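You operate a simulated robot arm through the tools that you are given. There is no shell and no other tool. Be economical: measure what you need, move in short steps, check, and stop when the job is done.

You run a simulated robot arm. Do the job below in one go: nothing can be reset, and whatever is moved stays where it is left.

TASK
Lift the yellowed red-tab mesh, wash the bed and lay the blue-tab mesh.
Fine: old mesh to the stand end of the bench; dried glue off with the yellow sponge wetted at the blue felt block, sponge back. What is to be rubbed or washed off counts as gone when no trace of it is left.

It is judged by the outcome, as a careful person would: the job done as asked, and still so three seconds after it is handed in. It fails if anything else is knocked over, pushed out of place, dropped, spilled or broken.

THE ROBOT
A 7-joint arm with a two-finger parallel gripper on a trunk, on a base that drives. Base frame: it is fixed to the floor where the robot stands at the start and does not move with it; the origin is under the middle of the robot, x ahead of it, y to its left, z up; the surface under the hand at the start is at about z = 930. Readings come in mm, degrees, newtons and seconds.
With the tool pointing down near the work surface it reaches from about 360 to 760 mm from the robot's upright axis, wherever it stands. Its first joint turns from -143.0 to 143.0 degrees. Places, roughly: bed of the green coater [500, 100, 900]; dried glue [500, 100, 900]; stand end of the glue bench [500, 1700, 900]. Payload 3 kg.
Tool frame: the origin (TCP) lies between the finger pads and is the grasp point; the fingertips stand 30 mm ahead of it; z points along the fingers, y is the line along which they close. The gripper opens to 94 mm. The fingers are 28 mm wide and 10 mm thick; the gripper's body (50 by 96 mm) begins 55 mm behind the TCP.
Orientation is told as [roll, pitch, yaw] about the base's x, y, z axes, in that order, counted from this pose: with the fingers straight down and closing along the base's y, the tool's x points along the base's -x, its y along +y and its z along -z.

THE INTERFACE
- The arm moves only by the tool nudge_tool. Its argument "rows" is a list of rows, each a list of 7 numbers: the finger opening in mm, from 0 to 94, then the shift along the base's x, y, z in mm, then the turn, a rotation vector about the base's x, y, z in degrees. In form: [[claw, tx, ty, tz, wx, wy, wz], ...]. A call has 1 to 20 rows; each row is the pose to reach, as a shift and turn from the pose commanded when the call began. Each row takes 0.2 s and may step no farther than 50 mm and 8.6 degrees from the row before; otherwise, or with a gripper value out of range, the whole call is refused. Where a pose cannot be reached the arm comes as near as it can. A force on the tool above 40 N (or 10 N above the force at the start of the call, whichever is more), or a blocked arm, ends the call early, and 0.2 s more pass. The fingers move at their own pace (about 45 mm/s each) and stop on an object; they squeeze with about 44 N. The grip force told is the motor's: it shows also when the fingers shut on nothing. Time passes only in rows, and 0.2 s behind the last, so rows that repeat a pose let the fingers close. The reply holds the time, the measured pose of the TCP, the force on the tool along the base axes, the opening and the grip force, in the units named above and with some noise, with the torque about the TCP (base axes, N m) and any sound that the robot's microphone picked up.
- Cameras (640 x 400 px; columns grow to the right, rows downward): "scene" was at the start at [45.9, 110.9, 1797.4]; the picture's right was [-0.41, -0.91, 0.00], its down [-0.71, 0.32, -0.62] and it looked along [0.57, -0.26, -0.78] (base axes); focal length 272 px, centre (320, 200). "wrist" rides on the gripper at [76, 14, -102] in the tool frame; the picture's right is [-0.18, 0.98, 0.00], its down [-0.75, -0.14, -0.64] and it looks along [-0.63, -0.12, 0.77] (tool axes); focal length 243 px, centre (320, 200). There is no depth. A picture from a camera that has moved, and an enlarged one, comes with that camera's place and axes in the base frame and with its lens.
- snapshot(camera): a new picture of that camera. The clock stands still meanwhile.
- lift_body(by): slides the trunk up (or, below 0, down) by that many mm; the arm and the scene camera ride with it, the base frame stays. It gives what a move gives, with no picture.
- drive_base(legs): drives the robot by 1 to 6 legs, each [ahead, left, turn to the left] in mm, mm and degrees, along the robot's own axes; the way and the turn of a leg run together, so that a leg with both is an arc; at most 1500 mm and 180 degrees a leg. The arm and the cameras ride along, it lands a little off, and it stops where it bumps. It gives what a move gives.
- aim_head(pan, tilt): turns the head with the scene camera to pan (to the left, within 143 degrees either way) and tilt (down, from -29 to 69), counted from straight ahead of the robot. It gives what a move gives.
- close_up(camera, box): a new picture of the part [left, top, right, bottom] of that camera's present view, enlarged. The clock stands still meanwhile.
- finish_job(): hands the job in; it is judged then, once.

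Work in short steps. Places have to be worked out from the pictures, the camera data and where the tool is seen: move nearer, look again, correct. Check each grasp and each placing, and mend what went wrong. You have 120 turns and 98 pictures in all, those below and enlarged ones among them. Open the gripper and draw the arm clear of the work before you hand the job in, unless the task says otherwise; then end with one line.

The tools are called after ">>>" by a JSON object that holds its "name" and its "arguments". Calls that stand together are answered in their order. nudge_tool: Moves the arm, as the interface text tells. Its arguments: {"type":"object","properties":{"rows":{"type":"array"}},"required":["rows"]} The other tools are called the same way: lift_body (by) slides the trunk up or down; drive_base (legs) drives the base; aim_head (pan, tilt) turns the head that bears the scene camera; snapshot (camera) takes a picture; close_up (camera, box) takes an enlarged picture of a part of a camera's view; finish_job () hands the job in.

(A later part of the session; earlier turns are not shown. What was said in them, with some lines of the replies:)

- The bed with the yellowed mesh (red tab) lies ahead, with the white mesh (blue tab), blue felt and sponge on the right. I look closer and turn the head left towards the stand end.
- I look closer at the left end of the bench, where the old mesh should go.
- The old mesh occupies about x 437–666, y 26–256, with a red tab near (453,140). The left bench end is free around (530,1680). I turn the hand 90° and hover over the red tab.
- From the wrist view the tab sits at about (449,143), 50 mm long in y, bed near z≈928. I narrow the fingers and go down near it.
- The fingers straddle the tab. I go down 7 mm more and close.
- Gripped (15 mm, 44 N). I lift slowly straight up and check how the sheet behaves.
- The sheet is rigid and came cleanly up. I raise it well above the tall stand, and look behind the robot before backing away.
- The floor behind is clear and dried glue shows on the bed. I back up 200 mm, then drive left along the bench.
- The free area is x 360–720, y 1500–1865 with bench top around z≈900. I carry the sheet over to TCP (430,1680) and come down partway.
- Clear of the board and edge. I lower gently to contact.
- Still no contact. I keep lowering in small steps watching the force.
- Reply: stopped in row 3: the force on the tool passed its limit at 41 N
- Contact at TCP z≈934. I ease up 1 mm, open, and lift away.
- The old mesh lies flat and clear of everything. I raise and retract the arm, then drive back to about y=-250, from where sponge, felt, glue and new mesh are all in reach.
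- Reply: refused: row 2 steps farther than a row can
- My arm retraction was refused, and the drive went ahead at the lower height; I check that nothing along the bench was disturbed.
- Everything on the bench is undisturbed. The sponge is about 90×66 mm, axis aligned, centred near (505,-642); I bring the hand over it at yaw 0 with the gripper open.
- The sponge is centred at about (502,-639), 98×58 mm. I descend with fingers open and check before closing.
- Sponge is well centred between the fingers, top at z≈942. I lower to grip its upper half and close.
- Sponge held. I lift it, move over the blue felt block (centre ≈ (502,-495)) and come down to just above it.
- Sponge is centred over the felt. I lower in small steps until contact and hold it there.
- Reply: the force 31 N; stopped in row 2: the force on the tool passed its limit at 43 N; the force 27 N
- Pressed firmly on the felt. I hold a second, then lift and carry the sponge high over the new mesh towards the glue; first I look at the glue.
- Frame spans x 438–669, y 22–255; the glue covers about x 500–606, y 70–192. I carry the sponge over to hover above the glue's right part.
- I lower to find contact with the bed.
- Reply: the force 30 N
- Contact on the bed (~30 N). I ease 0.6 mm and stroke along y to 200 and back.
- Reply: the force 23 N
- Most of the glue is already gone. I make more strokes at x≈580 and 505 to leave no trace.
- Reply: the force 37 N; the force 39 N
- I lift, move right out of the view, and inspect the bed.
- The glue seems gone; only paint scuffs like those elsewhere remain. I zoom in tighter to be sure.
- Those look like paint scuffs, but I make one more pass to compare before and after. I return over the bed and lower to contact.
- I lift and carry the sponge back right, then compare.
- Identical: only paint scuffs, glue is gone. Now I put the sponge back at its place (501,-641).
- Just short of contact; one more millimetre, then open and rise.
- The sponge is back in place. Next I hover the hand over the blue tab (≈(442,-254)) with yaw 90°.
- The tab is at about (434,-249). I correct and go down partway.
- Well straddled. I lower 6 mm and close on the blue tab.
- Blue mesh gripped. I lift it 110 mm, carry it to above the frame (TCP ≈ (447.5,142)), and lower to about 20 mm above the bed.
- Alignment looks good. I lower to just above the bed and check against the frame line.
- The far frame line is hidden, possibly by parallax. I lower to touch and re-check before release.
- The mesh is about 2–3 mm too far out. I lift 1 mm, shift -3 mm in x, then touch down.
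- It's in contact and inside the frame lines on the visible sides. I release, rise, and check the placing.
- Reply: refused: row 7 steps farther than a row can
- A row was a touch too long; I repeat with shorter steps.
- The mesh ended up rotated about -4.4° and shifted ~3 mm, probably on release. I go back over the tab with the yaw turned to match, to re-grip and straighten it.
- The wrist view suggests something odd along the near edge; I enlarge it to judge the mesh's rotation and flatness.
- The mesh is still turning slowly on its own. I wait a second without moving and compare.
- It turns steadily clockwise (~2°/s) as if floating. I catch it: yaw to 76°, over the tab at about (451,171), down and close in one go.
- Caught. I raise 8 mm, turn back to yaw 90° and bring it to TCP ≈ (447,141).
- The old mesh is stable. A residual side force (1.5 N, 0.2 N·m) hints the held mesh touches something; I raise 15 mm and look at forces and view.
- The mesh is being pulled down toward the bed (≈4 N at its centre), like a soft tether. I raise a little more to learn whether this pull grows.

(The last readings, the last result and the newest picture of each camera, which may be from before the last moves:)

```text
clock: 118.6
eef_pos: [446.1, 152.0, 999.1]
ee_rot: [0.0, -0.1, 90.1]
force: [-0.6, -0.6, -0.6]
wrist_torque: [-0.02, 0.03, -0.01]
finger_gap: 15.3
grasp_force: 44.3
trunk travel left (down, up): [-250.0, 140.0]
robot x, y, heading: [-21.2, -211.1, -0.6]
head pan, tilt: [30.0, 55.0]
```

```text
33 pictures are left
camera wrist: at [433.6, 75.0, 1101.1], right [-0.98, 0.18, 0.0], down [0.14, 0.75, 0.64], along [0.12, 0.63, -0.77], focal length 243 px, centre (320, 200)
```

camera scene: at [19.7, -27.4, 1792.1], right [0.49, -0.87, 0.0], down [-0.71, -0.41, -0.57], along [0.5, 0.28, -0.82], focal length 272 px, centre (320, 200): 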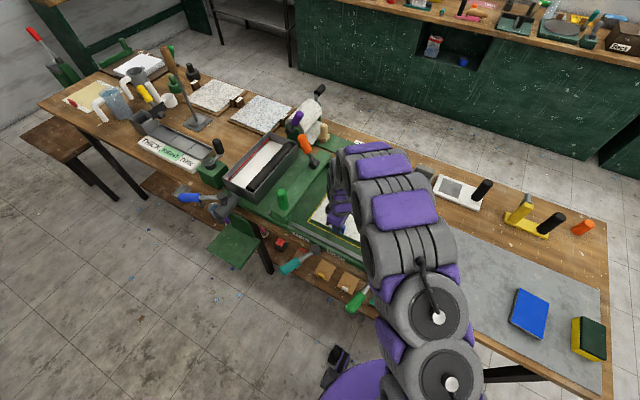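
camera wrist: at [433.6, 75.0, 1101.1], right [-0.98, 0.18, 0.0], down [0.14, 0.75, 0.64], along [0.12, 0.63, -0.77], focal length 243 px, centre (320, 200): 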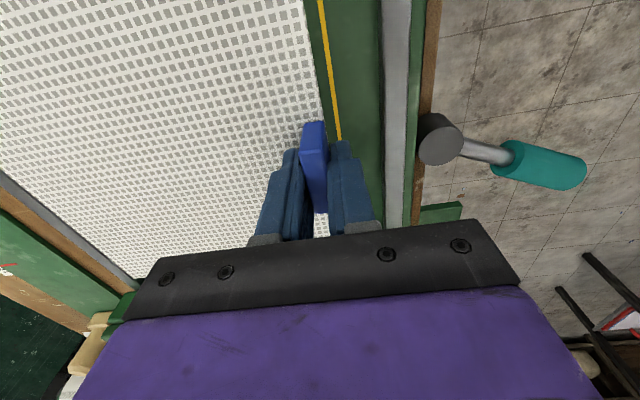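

The tether vanished above ~30 mm; so the mesh is held softly at its centre when laid but spins freely if released with an impulse. I lay it again, centred, and will release in tiny finger steps.

>>> {"name": "nudge_tool", "arguments": {"rows": [[0, 0, -5, 0, 0, 0, 0], [0, 0.5, -10.5, 0, 0, 0, -0.1], [0, 0.5, -10.5, -15, 0, 0, -0.1], [0, 0.5, -10.5, -28, 0, 0, -0.1], [0, 0.5, -10.5, -34, 0, 0, -0.1], [0, 0.5, -10.5, -34, 0, 0, -0.1]]}}

>>> {"name": "snapshot", "arguments": {"camera": "wrist"}}

>>> {"name": "close_up", "arguments": {"camera": "scene", "box": [290, 170, 370, 250]}}

```text
clock: 120.0
eef_pos: [448.9, 142.1, 963.1]
ee_rot: [0.0, 0.0, 90.0]
force: [-0.5, 0.1, 1.0]
wrist_torque: [0.01, -0.01, -0.01]
finger_gap: 14.8
grasp_force: 44.1
trunk travel left (down, up): [-250.0, 140.0]
robot x, y, heading: [-22.3, -208.0, -0.6]
head pan, tilt: [30.0, 55.0]
```

```text
32 pictures are left
camera wrist: at [434.9, 64.2, 1066.8], right [-0.98, 0.18, 0.0], down [0.14, 0.75, 0.64], along [0.12, 0.63, -0.77], focal length 243 px, centre (320, 200)
```

wrist: 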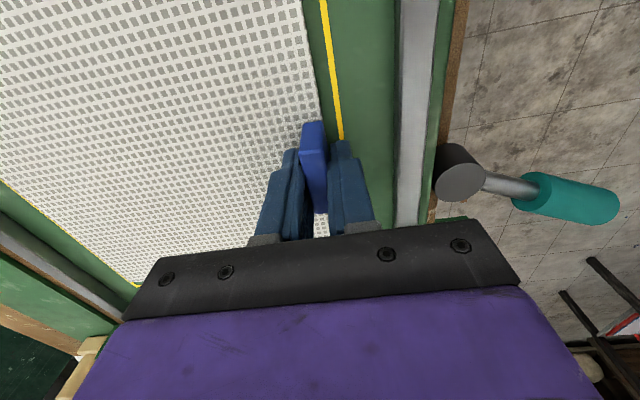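

```text
5.00 times, centred on (330, 210) of scene
camera zoom: at [19.0, -29.3, 1792.3], right [0.49, -0.87, 0.0], down [-0.71, -0.41, -0.57], along [0.5, 0.28, -0.82], focal length 1361 px, centre (270, 150)
```

zoom: 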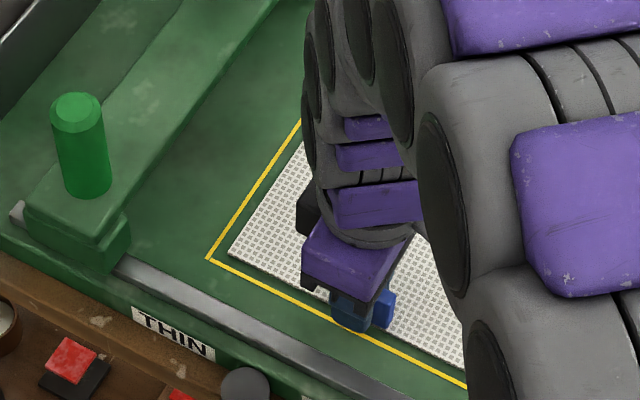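

The mesh corner is ~13 mm from the near line and ~10 mm from the left; margins should be ~6–7 mm. I lift 1.5 mm, shift (-5.5,+3), then touch down.

>>> {"name": "nudge_tool", "arguments": {"rows": [[0, 0, 0, 1.5, 0, 0, 0], [0, -5.5, 3, 1.5, 0, 0, 0], [0, -5.5, 3, 0.5, 0, 0, 0], [0, -5.5, 3, -0.7, 0, 0, 0], [0, -5.5, 3, -0.7, 0, 0, 0]]}}

>>> {"name": "close_up", "arguments": {"camera": "scene", "box": [290, 170, 370, 250]}}

>>> {"name": "close_up", "arguments": {"camera": "wrist", "box": [0, 150, 160, 310]}}

```text
clock: 121.2
eef_pos: [442.9, 143.4, 963.5]
ee_rot: [0.0, 0.0, 90.0]
force: [2.2, -0.5, 0.1]
wrist_torque: [0.0, -0.07, -0.06]
finger_gap: 14.9
grasp_force: 43.9
trunk travel left (down, up): [-250.0, 140.0]
robot x, y, heading: [-17.9, -210.3, -0.2]
head pan, tilt: [30.0, 55.0]
```

```text
5.00 times, centred on (330, 210) of scene
camera zoom: at [19.3, -29.5, 1792.4], right [0.49, -0.87, 0.0], down [-0.71, -0.41, -0.57], along [0.5, 0.28, -0.82], focal length 1361 px, centre (270, 150)
```

zoom: 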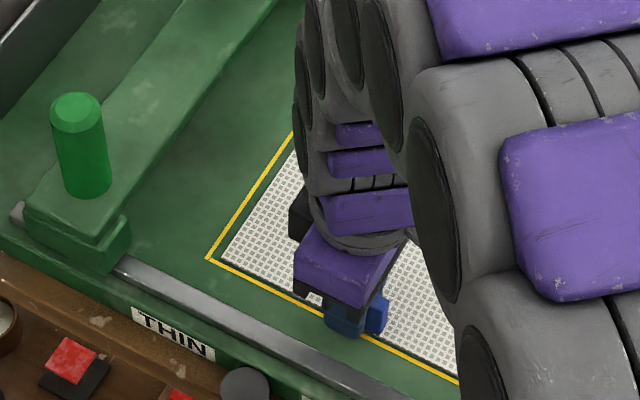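

```text
2.50 times, centred on (80, 230) of wrist
camera zoom: at [429.0, 66.3, 1065.8], right [-0.98, 0.18, 0.0], down [0.14, 0.75, 0.64], along [0.12, 0.63, -0.77], focal length 606 px, centre (920, 125)
```

zoom: 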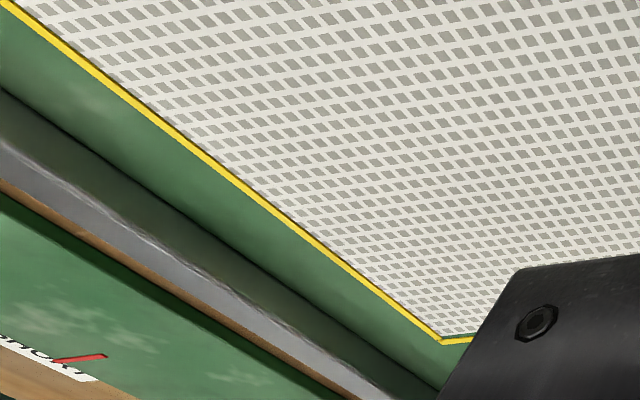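

Margins now look right, but a 2.2 N pull toward the previous touch-down shows the tether re-captured there. I lift 45 mm to free it, then lower straight to this spot (+2 mm y).

>>> {"name": "nudge_tool", "arguments": {"rows": [[0, 0, 0, 20, 0, 0, 0], [0, 0, 0, 50, 0, 0, 0], [0, 0, 2, 50, 0, 0, 0], [0, 0, 2, 50, 0, 0, 0], [0, 0, 2, 50, 0, 0, 0], [0, 0, 2, 30, 0, 0, 0], [0, 0, 2, 15, 0, 0, 0], [0, 0, 2, 6, 0, 0, 0], [0, 0, 2, 1, 0, 0, 0], [0, 0, 2, -0.3, 0, 0, 0], [0, 0, 2, -0.3, 0, 0, 0], [0, 0, 2, -0.3, 0, 0, 0]]}}

>>> {"name": "nudge_tool", "arguments": {"rows": [[0, 0, 0, -0.5, 0, 0, 0], [0, 0, 0, -0.5, 0, 0, 0], [0, 0, 0, -0.5, 0, 0, 0]]}}

>>> {"name": "snapshot", "arguments": {"camera": "wrist"}}

```text
clock: 123.8
eef_pos: [442.4, 146.4, 963.9]
ee_rot: [-0.1, 0.1, 90.0]
force: [-0.3, 0.7, 2.7]
wrist_torque: [-0.02, -0.02, -0.04]
finger_gap: 15.4
grasp_force: 43.7
trunk travel left (down, up): [-250.0, 140.0]
robot x, y, heading: [-20.9, -209.7, -0.6]
head pan, tilt: [30.0, 55.0]
```

```text
clock: 124.6
eef_pos: [442.3, 146.4, 964.3]
ee_rot: [0.0, 0.0, 90.1]
force: [-0.2, 1.3, 3.0]
wrist_torque: [-0.02, -0.03, 0.0]
finger_gap: 15.0
grasp_force: 43.6
trunk travel left (down, up): [-250.0, 140.0]
robot x, y, heading: [-20.0, -212.5, -0.4]
head pan, tilt: [30.0, 55.0]
```

```text
28 pictures are left
camera wrist: at [428.8, 69.3, 1065.5], right [-0.98, 0.18, 0.0], down [0.14, 0.75, 0.64], along [0.12, 0.63, -0.77], focal length 243 px, centre (320, 200)
```

wrist: 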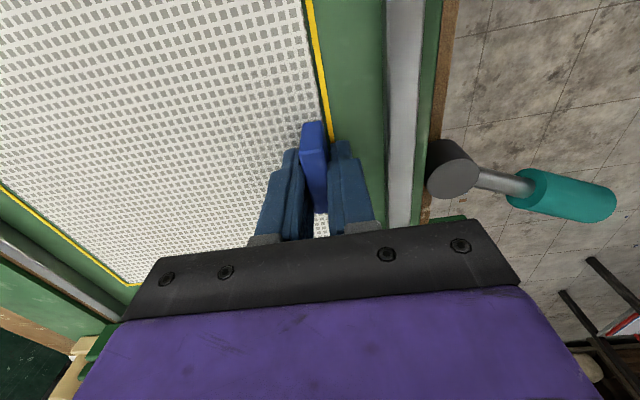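

Light contact, no torque, frame lines visible near, far and left. I open in tiny steps and watch for drift.

>>> {"name": "nudge_tool", "arguments": {"rows": [[16, 0, 0, 0, 0, 0, 0], [16, 0, 0, 0, 0, 0, 0], [17, 0, 0, 0, 0, 0, 0], [17, 0, 0, 0, 0, 0, 0], [18, 0, 0, 0, 0, 0, 0], [18, 0, 0, 0, 0, 0, 0], [20, 0, 0, 0, 0, 0, 0], [22, 0, 0, 0, 0, 0, 0], [26, 0, 0, 0, 0, 0, 0], [32, 0, 0, 0, 0, 0, 0], [40, 0, 0, 0, 0, 0, 0], [40, 0, 0, 0, 0, 0, 0]]}}

>>> {"name": "snapshot", "arguments": {"camera": "wrist"}}

>>> {"name": "nudge_tool", "arguments": {"rows": [[40, 0, 0, 0, 0, 0, 0], [40, 0, 0, 0, 0, 0, 0], [40, 0, 0, 0, 0, 0, 0], [40, 0, 0, 0, 0, 0, 0], [40, 0, 0, 0, 0, 0, 0]]}}

>>> {"name": "snapshot", "arguments": {"camera": "wrist"}}

```text
clock: 127.2
eef_pos: [441.8, 147.0, 962.0]
ee_rot: [0.0, 0.1, 90.0]
force: [-0.6, 0.7, -0.4]
wrist_torque: [-0.01, -0.01, 0.03]
finger_gap: 40.0
grasp_force: 0.1
trunk travel left (down, up): [-250.0, 140.0]
robot x, y, heading: [-21.2, -209.5, -0.3]
head pan, tilt: [30.0, 55.0]
```

```text
27 pictures are left
camera wrist: at [428.8, 69.4, 1065.3], right [-0.98, 0.18, 0.0], down [0.14, 0.75, 0.64], along [0.12, 0.63, -0.77], focal length 243 px, centre (320, 200)
```

wrist: 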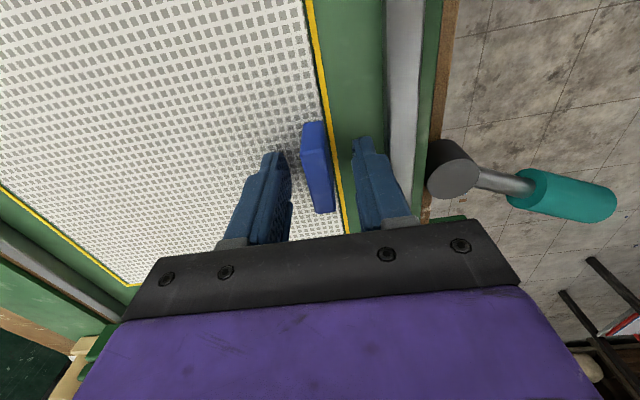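

```text
clock: 128.4
eef_pos: [442.6, 146.8, 962.8]
ee_rot: [0.0, 0.0, 90.0]
force: [-0.7, 0.5, 0.2]
wrist_torque: [0.01, 0.0, -0.01]
finger_gap: 39.9
grasp_force: 0.0
trunk travel left (down, up): [-250.0, 140.0]
robot x, y, heading: [-16.4, -207.7, -0.4]
head pan, tilt: [30.0, 55.0]
```

```text
26 pictures are left
camera wrist: at [428.9, 69.4, 1065.4], right [-0.98, 0.18, 0.0], down [0.14, 0.75, 0.64], along [0.12, 0.63, -0.77], focal length 243 px, centre (320, 200)
```

wrist: 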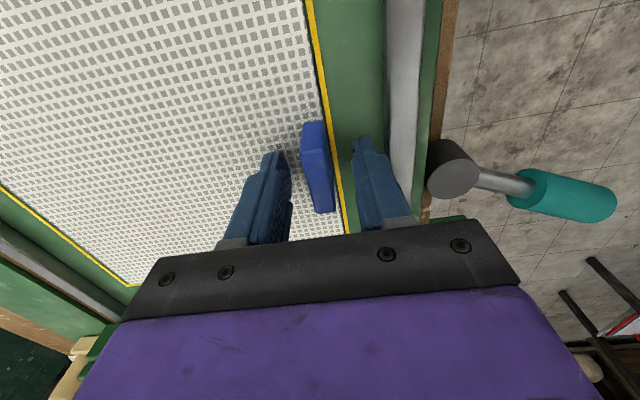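

No drift this time. I rise straight up, draw the arm away to the right and view the whole bed.

>>> {"name": "nudge_tool", "arguments": {"rows": [[40, 0, 0, 8, 0, 0, 0], [40, 0, 0, 25, 0, 0, 0], [40, 0, 0, 60, 0, 0, 0], [40, 0, 0, 100, 0, 0, 0], [40, 0, 0, 140, 0, 0, 0], [40, 0, -30, 160, 0, 0, 0], [40, 0, -75, 160, 0, 0, 0], [40, 0, -120, 160, 0, 0, 0], [40, 0, -165, 160, 0, 0, 0], [40, 0, -210, 160, 0, 0, 0], [40, 0, -255, 160, 0, 0, 0], [40, 0, -300, 160, 0, 0, 0], [40, 0, -345, 160, 0, 0, 0]]}}

>>> {"name": "snapshot", "arguments": {"camera": "scene"}}

>>> {"name": "close_up", "arguments": {"camera": "scene", "box": [290, 150, 410, 260]}}

```text
clock: 131.2
eef_pos: [442.4, -199.3, 1124.8]
ee_rot: [0.1, -0.1, 89.9]
force: [0.2, -1.1, -0.6]
wrist_torque: [0.02, 0.01, -0.02]
finger_gap: 39.9
grasp_force: 0.1
trunk travel left (down, up): [-250.0, 140.0]
robot x, y, heading: [-18.6, -208.9, -0.3]
head pan, tilt: [30.0, 55.0]
```

```text
25 pictures are left
camera scene: at [18.3, -37.4, 1793.1], right [0.49, -0.87, 0.0], down [-0.71, -0.4, -0.57], along [0.5, 0.28, -0.82], focal length 272 px, centre (320, 200)
```

scene: 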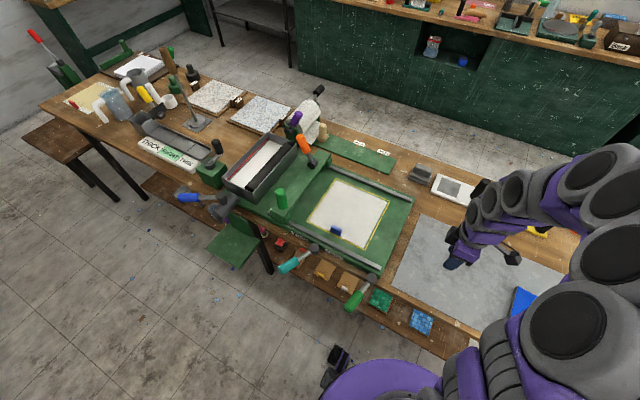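

```text
3.64 times, centred on (350, 205) of scene
camera zoom: at [18.3, -37.4, 1793.1], right [0.49, -0.87, 0.0], down [-0.71, -0.4, -0.57], along [0.5, 0.28, -0.82], focal length 990 px, centre (211, 182)
```

zoom: 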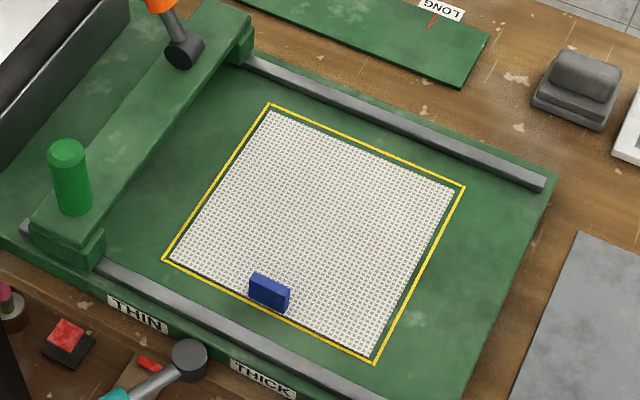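

The blue-tab mesh lies square inside the frame. I check the sponge side, then re-check the bed for drift.

>>> {"name": "aim_head", "arguments": {"pan": -10, "tilt": 55}}

>>> {"name": "snapshot", "arguments": {"camera": "scene"}}

>>> {"name": "aim_head", "arguments": {"pan": 30, "tilt": 55}}

>>> {"name": "close_up", "arguments": {"camera": "scene", "box": [290, 150, 410, 260]}}

>>> {"name": "close_up", "arguments": {"camera": "scene", "box": [40, 40, 220, 180]}}

```text
clock: 132.2
eef_pos: [442.1, -195.8, 1124.0]
ee_rot: [0.0, 0.0, 90.0]
force: [0.4, 0.5, -0.1]
wrist_torque: [-0.01, -0.03, 0.02]
finger_gap: 39.9
grasp_force: 0.0
trunk travel left (down, up): [-250.0, 140.0]
robot x, y, heading: [-19.7, -209.9, -0.3]
head pan, tilt: [-10.0, 55.0]
```

```text
23 pictures are left
camera scene: at [26.7, -82.7, 1792.8], right [-0.18, -0.98, 0.0], down [-0.81, 0.15, -0.57], along [0.56, -0.1, -0.82], focal length 272 px, centre (320, 200)
```

scene: 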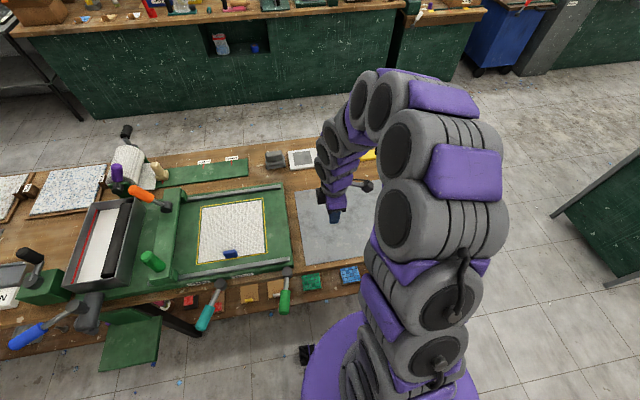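

```text
clock: 133.3
eef_pos: [442.5, -197.5, 1123.7]
ee_rot: [0.0, 0.1, 90.0]
force: [-0.9, -0.6, 0.6]
wrist_torque: [-0.01, 0.02, 0.0]
finger_gap: 40.2
grasp_force: 0.0
trunk travel left (down, up): [-250.0, 140.0]
robot x, y, heading: [-23.4, -212.0, -0.7]
head pan, tilt: [30.0, 55.0]
```

```text
3.64 times, centred on (350, 205) of scene
camera zoom: at [18.6, -34.1, 1792.8], right [0.49, -0.87, 0.0], down [-0.71, -0.4, -0.57], along [0.5, 0.28, -0.82], focal length 990 px, centre (211, 182)
```

zoom: 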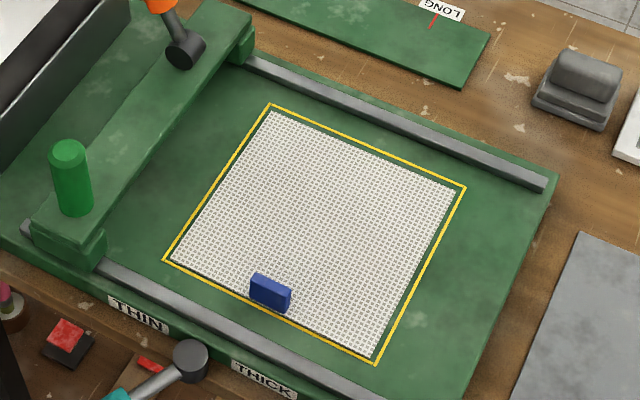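

```text
2.86 times, centred on (130, 110) of scene
camera zoom: at [18.6, -34.1, 1792.8], right [0.49, -0.87, 0.0], down [-0.71, -0.4, -0.57], along [0.5, 0.28, -0.82], focal length 778 px, centre (863, 457)
```

zoom: 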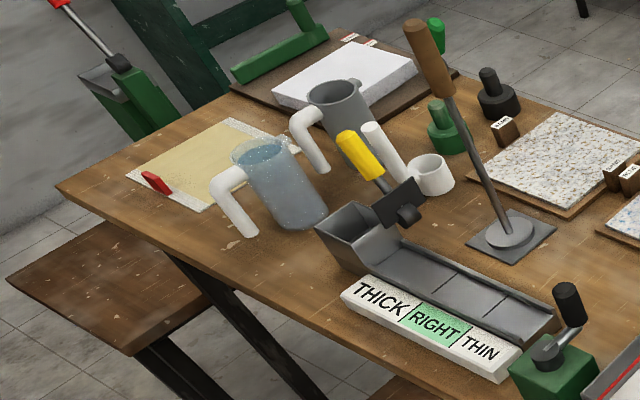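

Everything is stable: new mesh square in its frame, old mesh at the stand end, sponge back, gripper open and clear. I hand in.

>>> {"name": "finish_job", "arguments": {}}

```text
The job is handed in.
```

The red-tab mesh is at the stand end of the bench. The dried glue is washed off, the sponge is back in its place, and the blue-tab mesh lies square in the bed frame; it had drifted after my first try and was re-laid.
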